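You operate a simulated robot arm through the tools that you are given. There is no shell and no other tool. Be economical: measure what you need, move in short steps, check, and stop when the job is done.

Carry out the task below with a simulated robot arm. There is one attempt and no reset: what you move stays moved.

TASK
Put the glasses case from the wall end of the breakfast bar on the blue plate.
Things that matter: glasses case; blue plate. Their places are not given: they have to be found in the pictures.

It is judged by the outcome, as a careful person would: the job done as asked, and still so three seconds after it is handed in. It fails if anything else is knocked over, pushed out of place, dropped, spilled or broken.

THE ROBOT
A 7-joint arm with a two-finger parallel gripper, fixed in place. Base frame: the origin is at the foot of the arm, x ahead of it, y to its left, z up; the work surface is at about z = 0. Lengths are in mm, angles in degrees, forces in N, time in s.
With the tool pointing down near the work surface it reaches from about 240 to 620 mm from the base axis. Its first joint turns from -66.0 to 66.0 degrees. Payload 2.6 kg.
Tool frame: the origin (TCP) lies between the finger pads and is the grasp point; the fingertips stand 30 mm ahead of it; z points along the fingers, y is the line along which they close. The gripper opens to 94 mm. The fingers are 28 mm wide and 10 mm thick; the gripper's body (50 by 96 mm) begins 55 mm behind the TCP.
Orientation is that of the tool frame in the base frame, as a unit quaternion [x, y, z, w]. With the fingers straight down and closing along the base's y, the tool's x points along the base's -x, its y along +y and its z along -z.

THE INTERFACE
- The arm moves only by the tool jog_arm. Its argument "moves" is a list that holds one entry, the list of rows, each a list of 7 numbers: the turn, a rotation vector about the base's x, y, z in degrees, then the shift along the base's x, y, z in mm, then the finger opening in mm, from 0 to 94. In form: [[[rx, ry, rz, x, y, z, gripper], ...]]. A call has 1 to 8 rows; each row is the pose to reach, as a shift and turn from the pose commanded when the call began. A row lasts 0.2 s, in which the tool goes at most 50 mm and 8.6 degrees; a call with a longer step from one row to the next is refused whole, and so is a gripper value outside its range. A pose out of reach is approached as far as the arm can. The call stops where the force on the tool passes 40 N (or 10 N more than at its start, if that is more) or the arm is blocked; 0.2 s more then pass. The fingers move at their own pace (about 72 mm/s each) and stop on an object; they squeeze with about 45 N. The grip force told is the motor's: it shows also when the fingers shut on nothing. Time passes only in rows, and 0.2 s behind the last, so rows that repeat a pose let the fingers close. It gives the time, the measured TCP pose, the force on the tool (base axes), the opening and the grip force at its end, in the units of the frame above (readings bear some noise), and new pictures: "pictures" is both (left out), scene, wrist or none.
- Cameras (640 x 400 px; columns grow to the right, rows downward): "scene" is fixed at [29.3, 426, 566.5]; the picture's right is [-0.83, -0.55, 0.00], its down [-0.30, 0.46, -0.84] and it looks along [0.46, -0.70, -0.55] (base axes); focal length 351 px, centre (320, 200). "wrist" rides on the gripper at [-37, 0, -58] in the tool frame; the picture's right is [0.00, -1.00, 0.00], its down [0.97, 0.00, -0.24] and it looks along [0.24, 0.00, 0.97] (tool axes); focal length 218 px, centre (320, 200).
- probe_pixels(camera, pixels): for up to 12 pixels [column, row] of the newest picture of that camera ("zoom" is the newest enlarged one), the place [x, y, z] in the base frame of the surface seen there, good to about 2 mm. No time passes.
- enlarge(camera, box): a new picture of the part [left, top, right, bottom] of that camera's present view, enlarged. No time passes.
- close_job(): hands the job in; it is judged then, once.

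Work in short steps. Measure before you move; look again where a grasp or a placing could have gone wrong, and mend it. You have 60 turns and 100 pictures in all, the two below and enlarged ones among them. Open the gripper and draw the arm clear of the work before you hand the job in, unless the task says otherwise; then end with one line.

The tools are called after ">>>" as name(argument=value, ...) on one line, values as JSON. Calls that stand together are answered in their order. jog_arm: Moves the arm, as the interface text tells. Its arguments: {"type":"object","properties":{"moves":{"type":"array"},"pictures":{"type":"string","enum":["both","scene","wrist","none"]}},"required":["moves"]} The other tools are called the same way: probe_pixels (camera, pixels) gives the place of the surface under pixels of a picture; enlarge (camera, box) takes an enlarged picture of a part of a camera's view; close_job () hands the job in.

At the start:

```text
clock: 0.0
position: [381.4, -47.7, 247.5]
ee_rot: [0.0, 1.0, 0.0, 0.0]
wrist_force: [-0.1, 0.6, -0.1]
grip_width: 94.0
grip_force: 0.0
```

scene: 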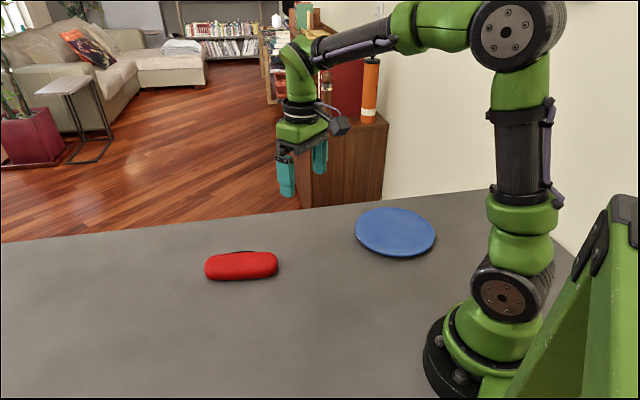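
wrist: 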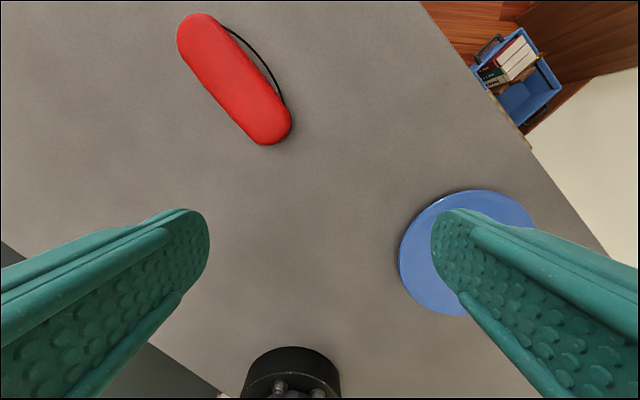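

The red case is at scene (241,265) and wrist (235,80), with a thin dark strip along one side. The blue plate is at scene (395,232). I'll measure both and take a closer look.

>>> probe_pixels(camera="wrist", pixels=[[235, 80], [200, 30], [268, 130], [215, 95], [255, 65], [262, 58], [283, 98], [420, 250], [180, 160]])

>>> probe_pixels(camera="scene", pixels=[[395, 232], [357, 230], [434, 235], [400, 209], [392, 256], [241, 258], [206, 265], [277, 260], [242, 278], [235, 251]])

>>> enlarge(camera="scene", box=[180, 180, 460, 320])

>>> enlarge(camera="wrist", box=[150, 0, 340, 160])

```text
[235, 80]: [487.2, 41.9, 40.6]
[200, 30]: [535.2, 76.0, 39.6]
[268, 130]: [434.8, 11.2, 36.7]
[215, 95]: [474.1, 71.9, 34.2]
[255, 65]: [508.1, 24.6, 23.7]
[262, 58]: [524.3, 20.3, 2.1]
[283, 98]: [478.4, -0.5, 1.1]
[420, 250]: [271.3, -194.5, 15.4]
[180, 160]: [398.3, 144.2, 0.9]
```

```text
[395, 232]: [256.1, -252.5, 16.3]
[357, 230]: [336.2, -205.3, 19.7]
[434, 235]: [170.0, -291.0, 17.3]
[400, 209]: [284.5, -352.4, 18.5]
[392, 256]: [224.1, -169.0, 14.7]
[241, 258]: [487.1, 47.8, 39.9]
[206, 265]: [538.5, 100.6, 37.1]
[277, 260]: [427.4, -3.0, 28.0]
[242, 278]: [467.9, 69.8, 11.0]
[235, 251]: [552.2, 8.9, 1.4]
```

```text
2.29 times, centred on (320, 250) of scene
```

zoom: 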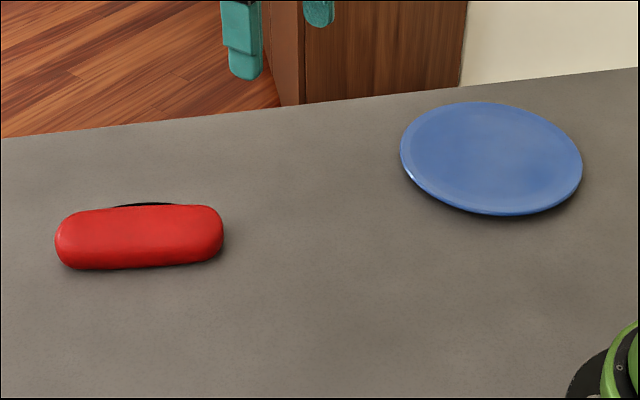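

```text
2.50 times, centred on (245, 80) of wrist
```

zoom: 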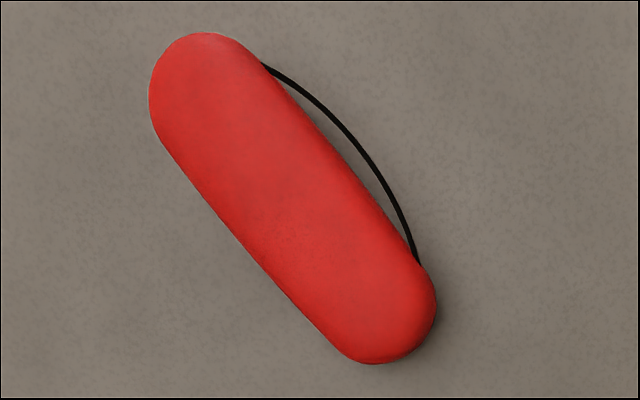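

Only one case is in view, about 160 mm long at roughly 38° and 40 mm tall. It has a thin strap on its -y side. I'll move over it, turned to match, staying high so I can look straight down and also check for any other case.

>>> jog_arm(moves=[[[0, 0, 7.6, 21, 18, 0, 94], [0, 0, 15.2, 42, 36, 0, 94], [0, 0, 22.8, 63, 54, 0, 94], [0, 0, 30.4, 84, 72, 0, 94], [0, 0, 38, 105, 91, 0, 94], [0, 0, 38, 105, 91, 0, 94]]])

```text
clock: 1.4
position: [485.7, 44.1, 247.0]
ee_rot: [-0.326, 0.945, 0.0, 0.0]
wrist_force: [0.5, -0.2, 0.0]
grip_width: 94.2
grip_force: 0.1
```

scene: 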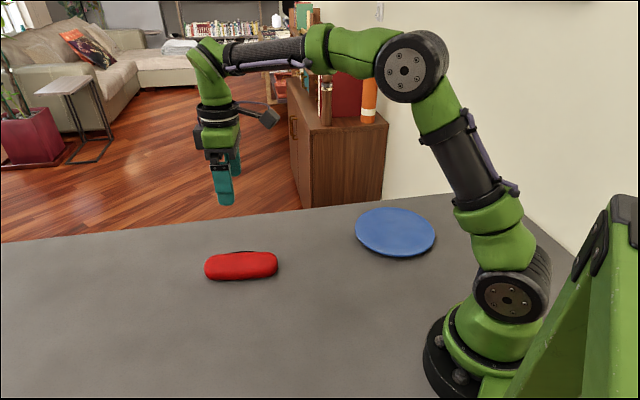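
wrist: 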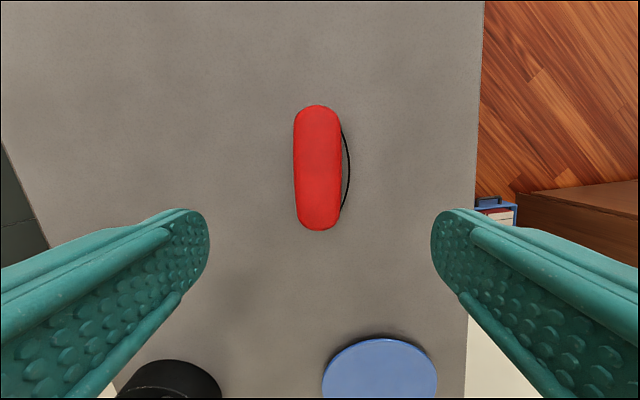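

The case now lies along the tool's x axis at wrist (318,168), and no other case is in view. I'll measure its edges and the plate.

>>> probe_pixels(camera="wrist", pixels=[[318, 168], [297, 168], [337, 168], [317, 112], [319, 225], [348, 168], [300, 130], [336, 130], [301, 210], [338, 210]])

>>> probe_pixels(camera="scene", pixels=[[375, 220], [415, 220], [375, 243], [415, 245], [395, 245], [395, 218], [365, 232], [425, 235]])

```text
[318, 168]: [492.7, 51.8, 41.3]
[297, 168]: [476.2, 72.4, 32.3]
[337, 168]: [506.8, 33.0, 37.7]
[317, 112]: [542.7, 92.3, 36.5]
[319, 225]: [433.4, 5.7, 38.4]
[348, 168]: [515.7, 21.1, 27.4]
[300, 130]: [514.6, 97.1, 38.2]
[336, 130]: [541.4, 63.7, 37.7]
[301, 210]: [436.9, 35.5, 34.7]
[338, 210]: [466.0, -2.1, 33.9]
```

```text
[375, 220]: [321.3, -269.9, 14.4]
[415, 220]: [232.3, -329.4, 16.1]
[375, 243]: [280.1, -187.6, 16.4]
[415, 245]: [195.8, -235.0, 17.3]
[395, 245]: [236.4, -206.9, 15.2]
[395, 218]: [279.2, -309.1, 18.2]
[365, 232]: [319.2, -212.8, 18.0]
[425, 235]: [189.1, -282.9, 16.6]
```

>>> enlarge(camera="wrist", box=[270, 95, 390, 240])

>>> enlarge(camera="scene", box=[195, 235, 290, 294])

```text
2.76 times, centred on (330, 168) of wrist
```

zoom: 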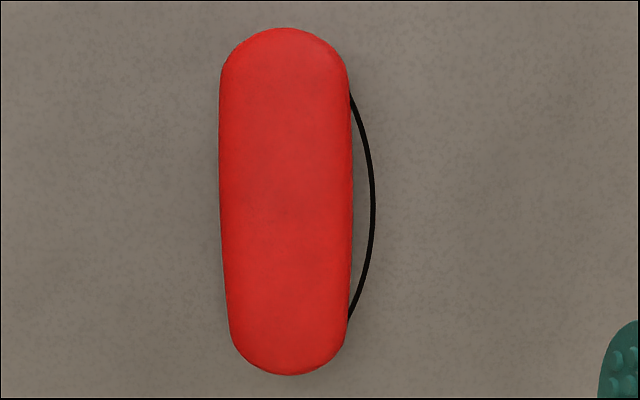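

```text
6.74 times, centred on (242, 264) of scene
```

zoom: 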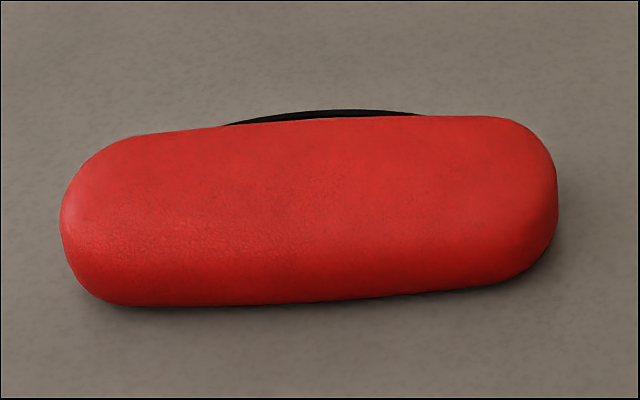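

The strap is a thin loop at about z = 27, standing out some 12 mm. The open fingers can straddle both case and strap, so I'll centre on the pair and go down with the tips about 7 mm above the surface.

>>> jog_arm(moves=[[[0, 0, 0, 5, 1, -48, 94], [0, 0, 0, 5, 1, -96, 94], [0, 0, 0, 5, 1, -140, 94], [0, 0, 0, 5, 1, -160, 94], [0, 0, 0, 5, 1, -160, 94]]])

```text
clock: 2.6
position: [492.3, 41.2, 84.3]
ee_rot: [-0.325, 0.946, 0.0, 0.0]
wrist_force: [0.0, -0.5, -0.2]
grip_width: 94.0
grip_force: 0.1
```

scene: 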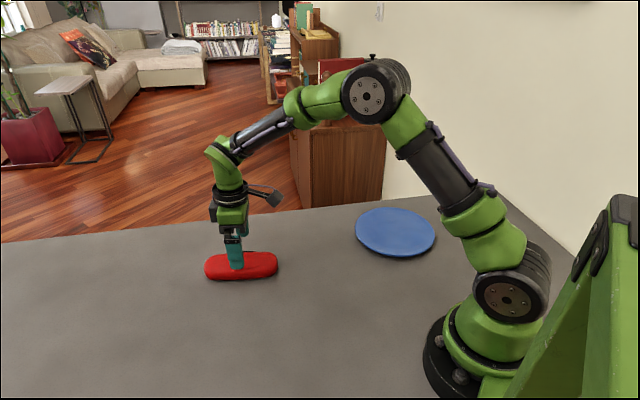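
wrist: 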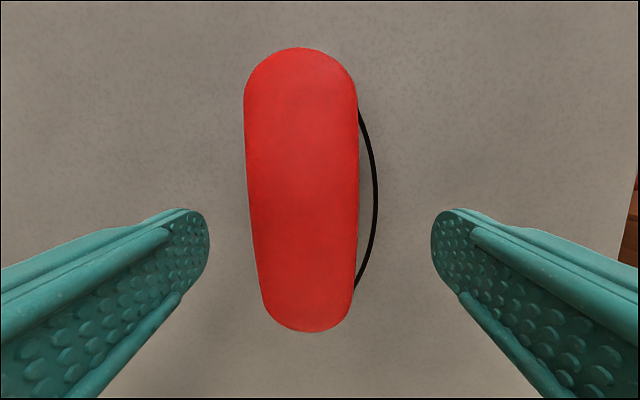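

The case and strap at wrist (310,190) sit between the fingers with room on both sides. I'll lower the last 47 mm.

>>> jog_arm(moves=[[[0, 0, 0, 0, 2, -25, 94], [0, 0, 0, 0, 2, -47, 94], [0, 0, 0, 0, 2, -47, 94]]])

```text
clock: 3.4
position: [491.2, 45.1, 38.7]
ee_rot: [-0.326, 0.945, 0.0, 0.001]
wrist_force: [0.2, 0.4, 0.3]
grip_width: 93.9
grip_force: 0.2
```

scene: 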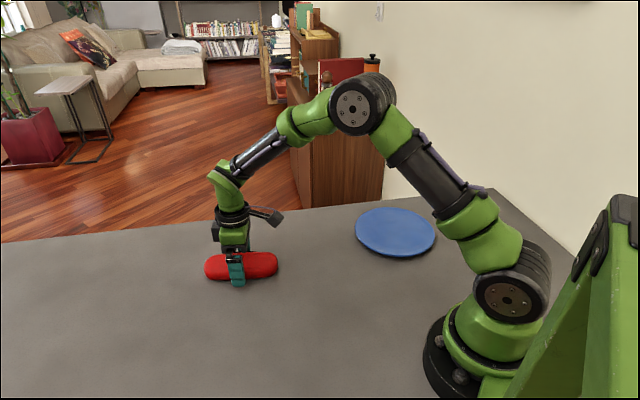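
wrist: 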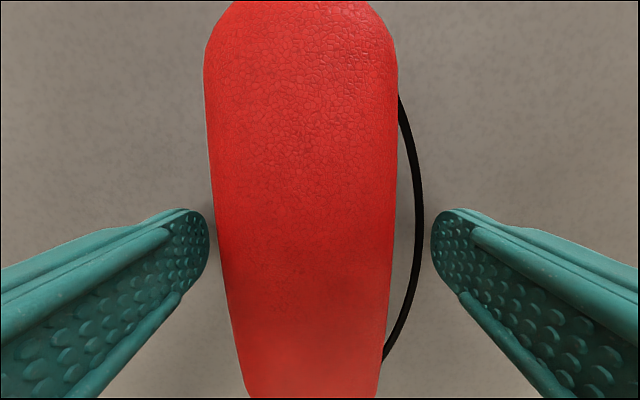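

There has been no contact and the fingers straddle the case. I'll lower 4 mm more and close.

>>> jog_arm(moves=[[[0, 0, 0, 0, 0, -4, 94], [0, 0, 0, 0, 0, -4, 70], [0, 0, 0, 0, 0, -4, 50], [0, 0, 0, 0, 0, -4, 30], [0, 0, 0, 0, 0, -4, 30], [0, 0, 0, 0, 0, -4, 30]]])

```text
clock: 4.8
position: [491.9, 45.2, 34.9]
ee_rot: [-0.325, 0.946, 0.0, 0.0]
wrist_force: [0.7, 0.0, -0.5]
grip_width: 61.6
grip_force: 45.2
```

scene: 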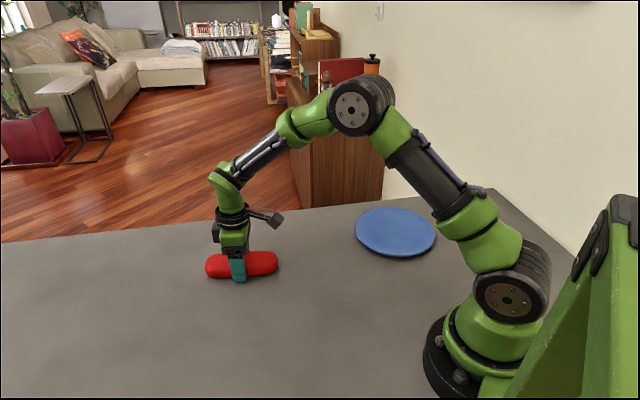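
wrist: 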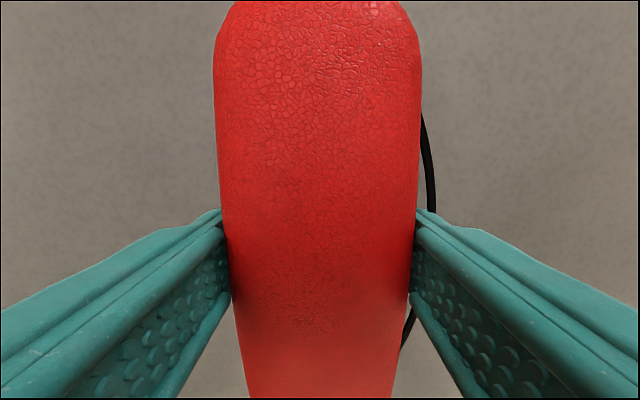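

The grip is firm at 61.6 mm and 45 N, so I'll lift a little and check it holds.

>>> jog_arm(moves=[[[0, 0, 0, 0, 0, 10, 30], [0, 0, 0, 0, 0, 30, 30], [0, 0, 0, 0, 0, 60, 30], [0, 0, 0, 0, 0, 90, 30], [0, 0, 0, 0, 0, 90, 30]]])

```text
clock: 6.0
position: [490.4, 46.1, 125.7]
ee_rot: [-0.326, 0.945, 0.0, 0.0]
wrist_force: [-0.2, -0.3, -1.4]
grip_width: 61.4
grip_force: 44.9
```

scene: 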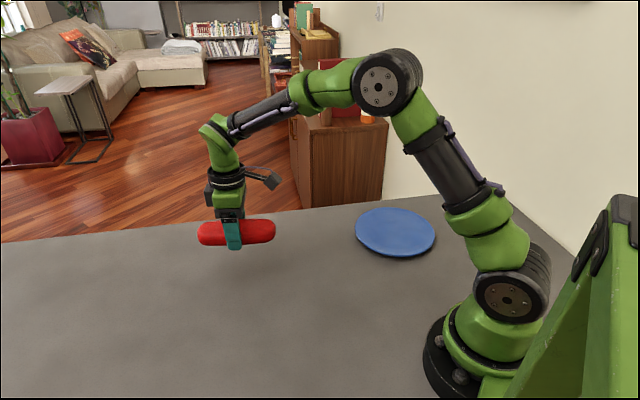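
wrist: 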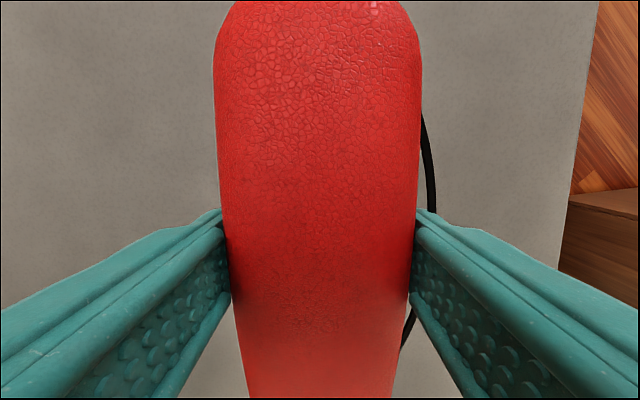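

The case is held level. The plate centre is about (254, -255) with a surface near z = 16. I'll carry the case there at this height while turning the yaw with the arm, doing the first half now.

>>> jog_arm(moves=[[[0, 0, -4, -15, -20, 5, 30], [0, 0, -8, -35, -46, 10, 30], [0, 0, -12, -55, -72, 10, 30], [0, 0, -17, -76, -98, 10, 30], [0, 0, -21, -97, -125, 10, 30], [0, 0, -25, -117, -151, 10, 30], [0, 0, -25, -117, -151, 10, 30]]], pictures="scene")

```text
clock: 7.6
position: [373.2, -105.3, 133.7]
ee_rot: [-0.114, 0.993, 0.0, -0.001]
wrist_force: [-0.5, -0.6, -0.6]
grip_width: 61.3
grip_force: 44.8
```

scene: 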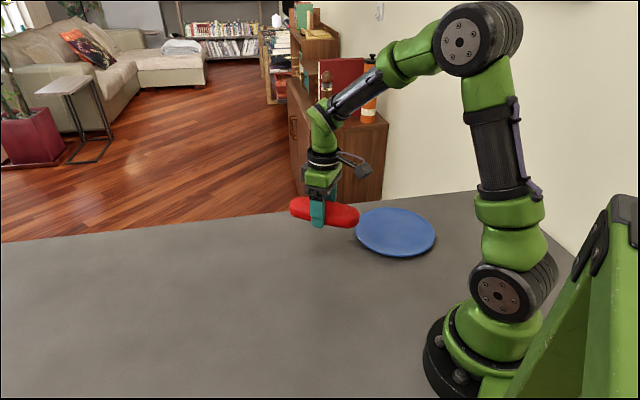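

The carry is steady, so I'll do the second half to bring it over the plate.

>>> jog_arm(moves=[[[0, 0, -4, -15, -20, 0, 30], [0, 0, -8, -35, -46, 0, 30], [0, 0, -12, -55, -72, 0, 30], [0, 0, -17, -76, -98, 0, 30], [0, 0, -21, -97, -125, 0, 30], [0, 0, -25, -115, -151, 0, 30], [0, 0, -25, -115, -151, 0, 30]]])

```text
clock: 9.2
position: [257.1, -254.7, 135.0]
ee_rot: [0.105, 0.994, 0.0, -0.001]
wrist_force: [1.0, 0.3, -1.1]
grip_width: 61.5
grip_force: 44.9
```

scene: 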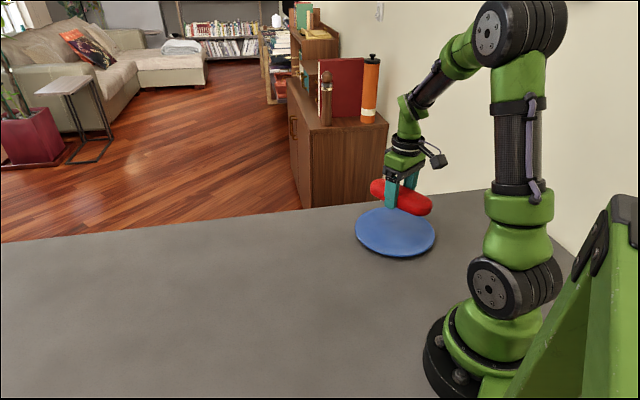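
wrist: 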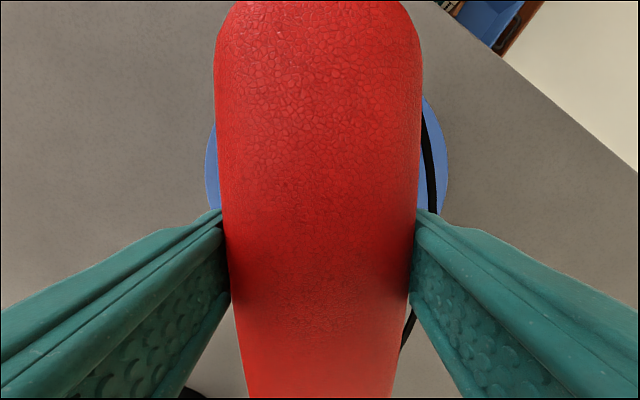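

The case is centred over the plate. It should rest at TCP z of about 51, so I'll lower it in two stages, first to about 60.

>>> jog_arm(moves=[[[0, 0, 0, -2, 0, -30, 30], [0, 0, 0, -2, 0, -55, 30], [0, 0, 0, -2, 0, -75, 30], [0, 0, 0, -2, 0, -75, 30]]])

```text
clock: 10.2
position: [256.4, -256.2, 60.4]
ee_rot: [0.104, 0.995, 0.0, -0.001]
wrist_force: [0.4, 0.3, -1.2]
grip_width: 61.5
grip_force: 45.4
```

scene: 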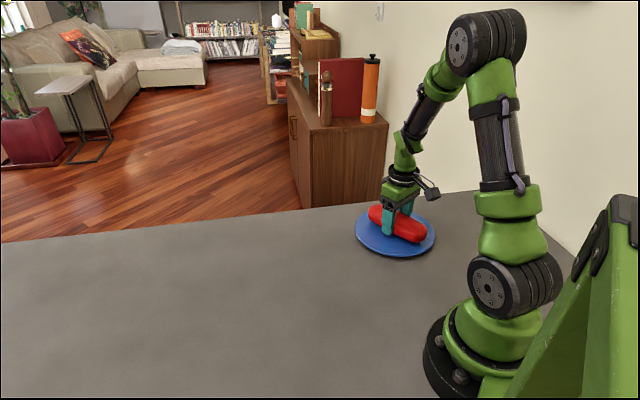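
wrist: 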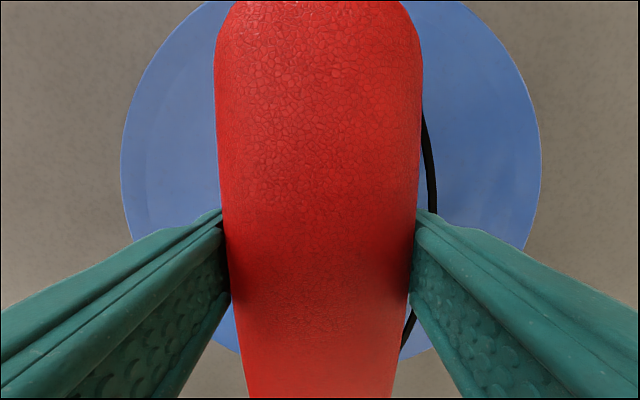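

The case is centred across the plate. I'll check the position along the plate using rim points.

>>> probe_pixels(camera="wrist", pixels=[[126, 150], [535, 150], [190, 12], [480, 12], [425, 350], [232, 345], [180, 180], [480, 150], [315, 8]])

>>> enlarge(camera="scene", box=[330, 170, 460, 270])

```text
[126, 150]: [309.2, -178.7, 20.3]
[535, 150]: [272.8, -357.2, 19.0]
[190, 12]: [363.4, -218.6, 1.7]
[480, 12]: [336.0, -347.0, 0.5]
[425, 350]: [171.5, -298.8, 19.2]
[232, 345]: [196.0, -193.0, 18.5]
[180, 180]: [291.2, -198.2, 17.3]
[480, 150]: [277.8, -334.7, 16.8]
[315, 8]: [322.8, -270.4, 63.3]
```

```text
4.00 times, centred on (395, 220) of scene
```

zoom: 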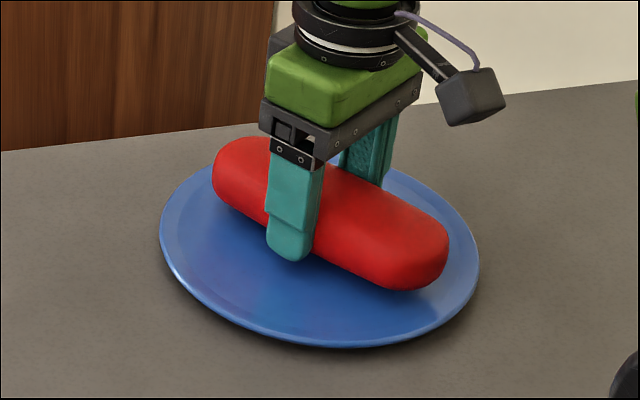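

The rim points put the plate centre near (262, -262). I'll shift (+5, -8), lower until it touches, and then ease the fingers open.

>>> jog_arm(moves=[[[0, 0, 0, 5, -8, 0, 30], [0, 0, 0, 5, -8, -4, 30], [0, 0, 0, 5, -8, -7, 30], [0, 0, 0, 5, -8, -9, 30], [0, 0, 0, 5, -8, -9, 30]]])

```text
clock: 11.4
position: [263.6, -263.9, 52.8]
ee_rot: [0.104, 0.995, -0.001, 0.001]
wrist_force: [-5.4, 4.4, 21.3]
grip_width: 61.1
grip_force: 44.6
```

scene: 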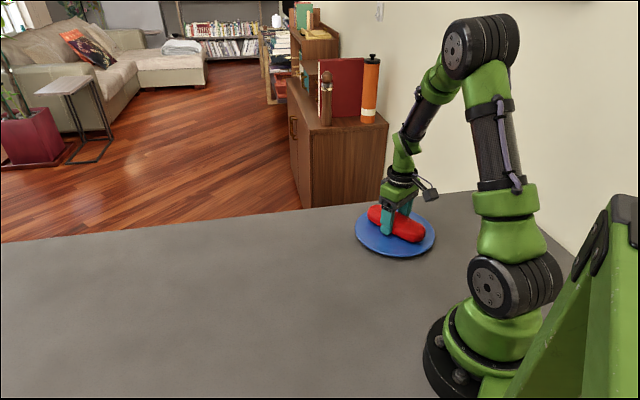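
wrist: 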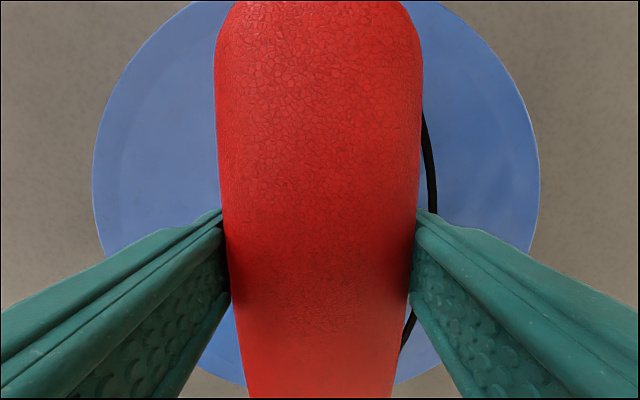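

It is touching the plate with 21 N up. I'll ease up 1.5 mm and then open gradually to 86.

>>> jog_arm(moves=[[[0, 0, 0, 0, 0, 1.5, 30], [0, 0, 0, 0, 0, 1.5, 64], [0, 0, 0, 0, 0, 1.5, 70], [0, 0, 0, 0, 0, 1.5, 78], [0, 0, 0, 0, 0, 1.5, 86], [0, 0, 0, 0, 0, 1.5, 86]]])

```text
clock: 12.8
position: [262.0, -262.5, 52.6]
ee_rot: [0.104, 0.995, 0.0, 0.0]
wrist_force: [-0.3, 0.4, -0.2]
grip_width: 86.1
grip_force: 0.0
```

scene: 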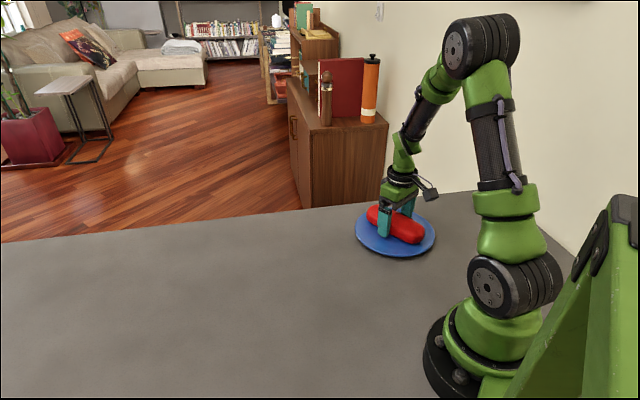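
wrist: 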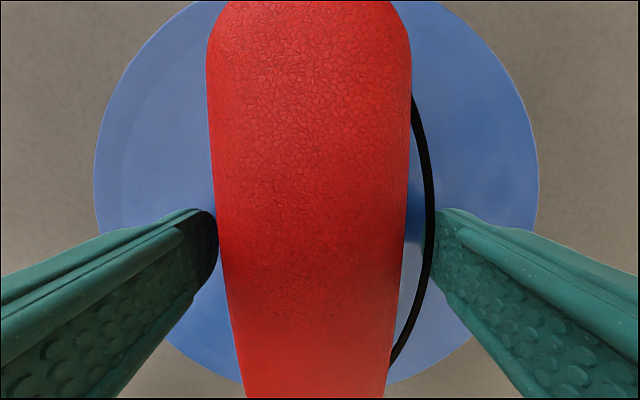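

The case is released and the strap has sprung back close to the right finger at wrist (430,220). I'll open fully, then rise straight up slowly at first.

>>> jog_arm(moves=[[[0, 0, 0, 0, 0, 0, 94], [0, 0, 0, 0, 0, 0, 94], [0, 0, 0, 0, 0, 10, 94], [0, 0, 0, 0, 0, 25, 94], [0, 0, 0, 0, 0, 60, 94], [0, 0, 0, 0, 0, 105, 94], [0, 0, 0, 0, 0, 150, 94], [0, 0, 0, 0, 0, 150, 94]]])

```text
clock: 14.6
position: [261.0, -264.1, 204.5]
ee_rot: [0.104, 0.995, 0.0, 0.0]
wrist_force: [-0.8, 0.4, -0.3]
grip_width: 94.1
grip_force: 0.0
```

scene: 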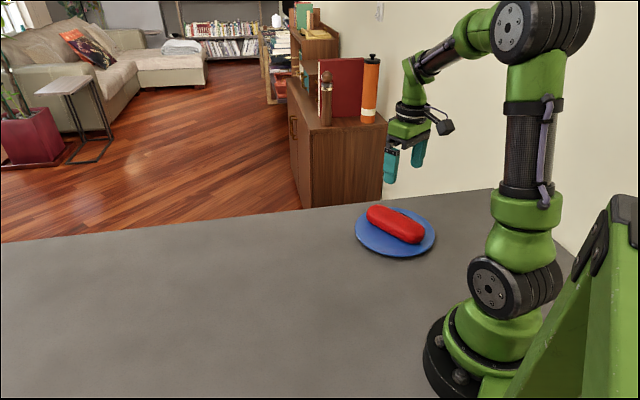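
wrist: 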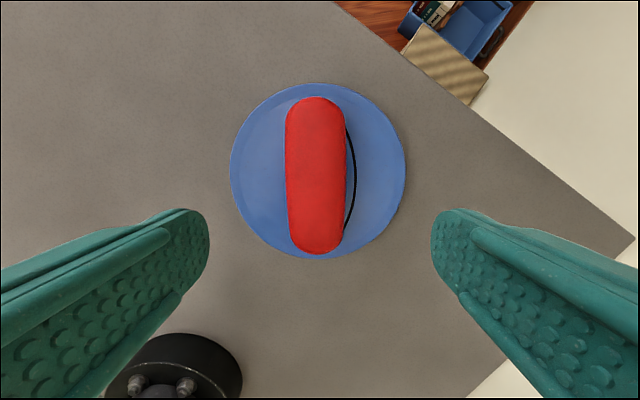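

The case lies flat and centred on the plate (wrist (316,175)), the plate hasn't moved, and the arm is clear. I'm handing it in.

>>> close_job()

```text
The job is handed in.
```

The red glasses case, the only one in view, is resting flat and centred on the blue plate; nothing else was disturbed, and the gripper is open with the arm clear.
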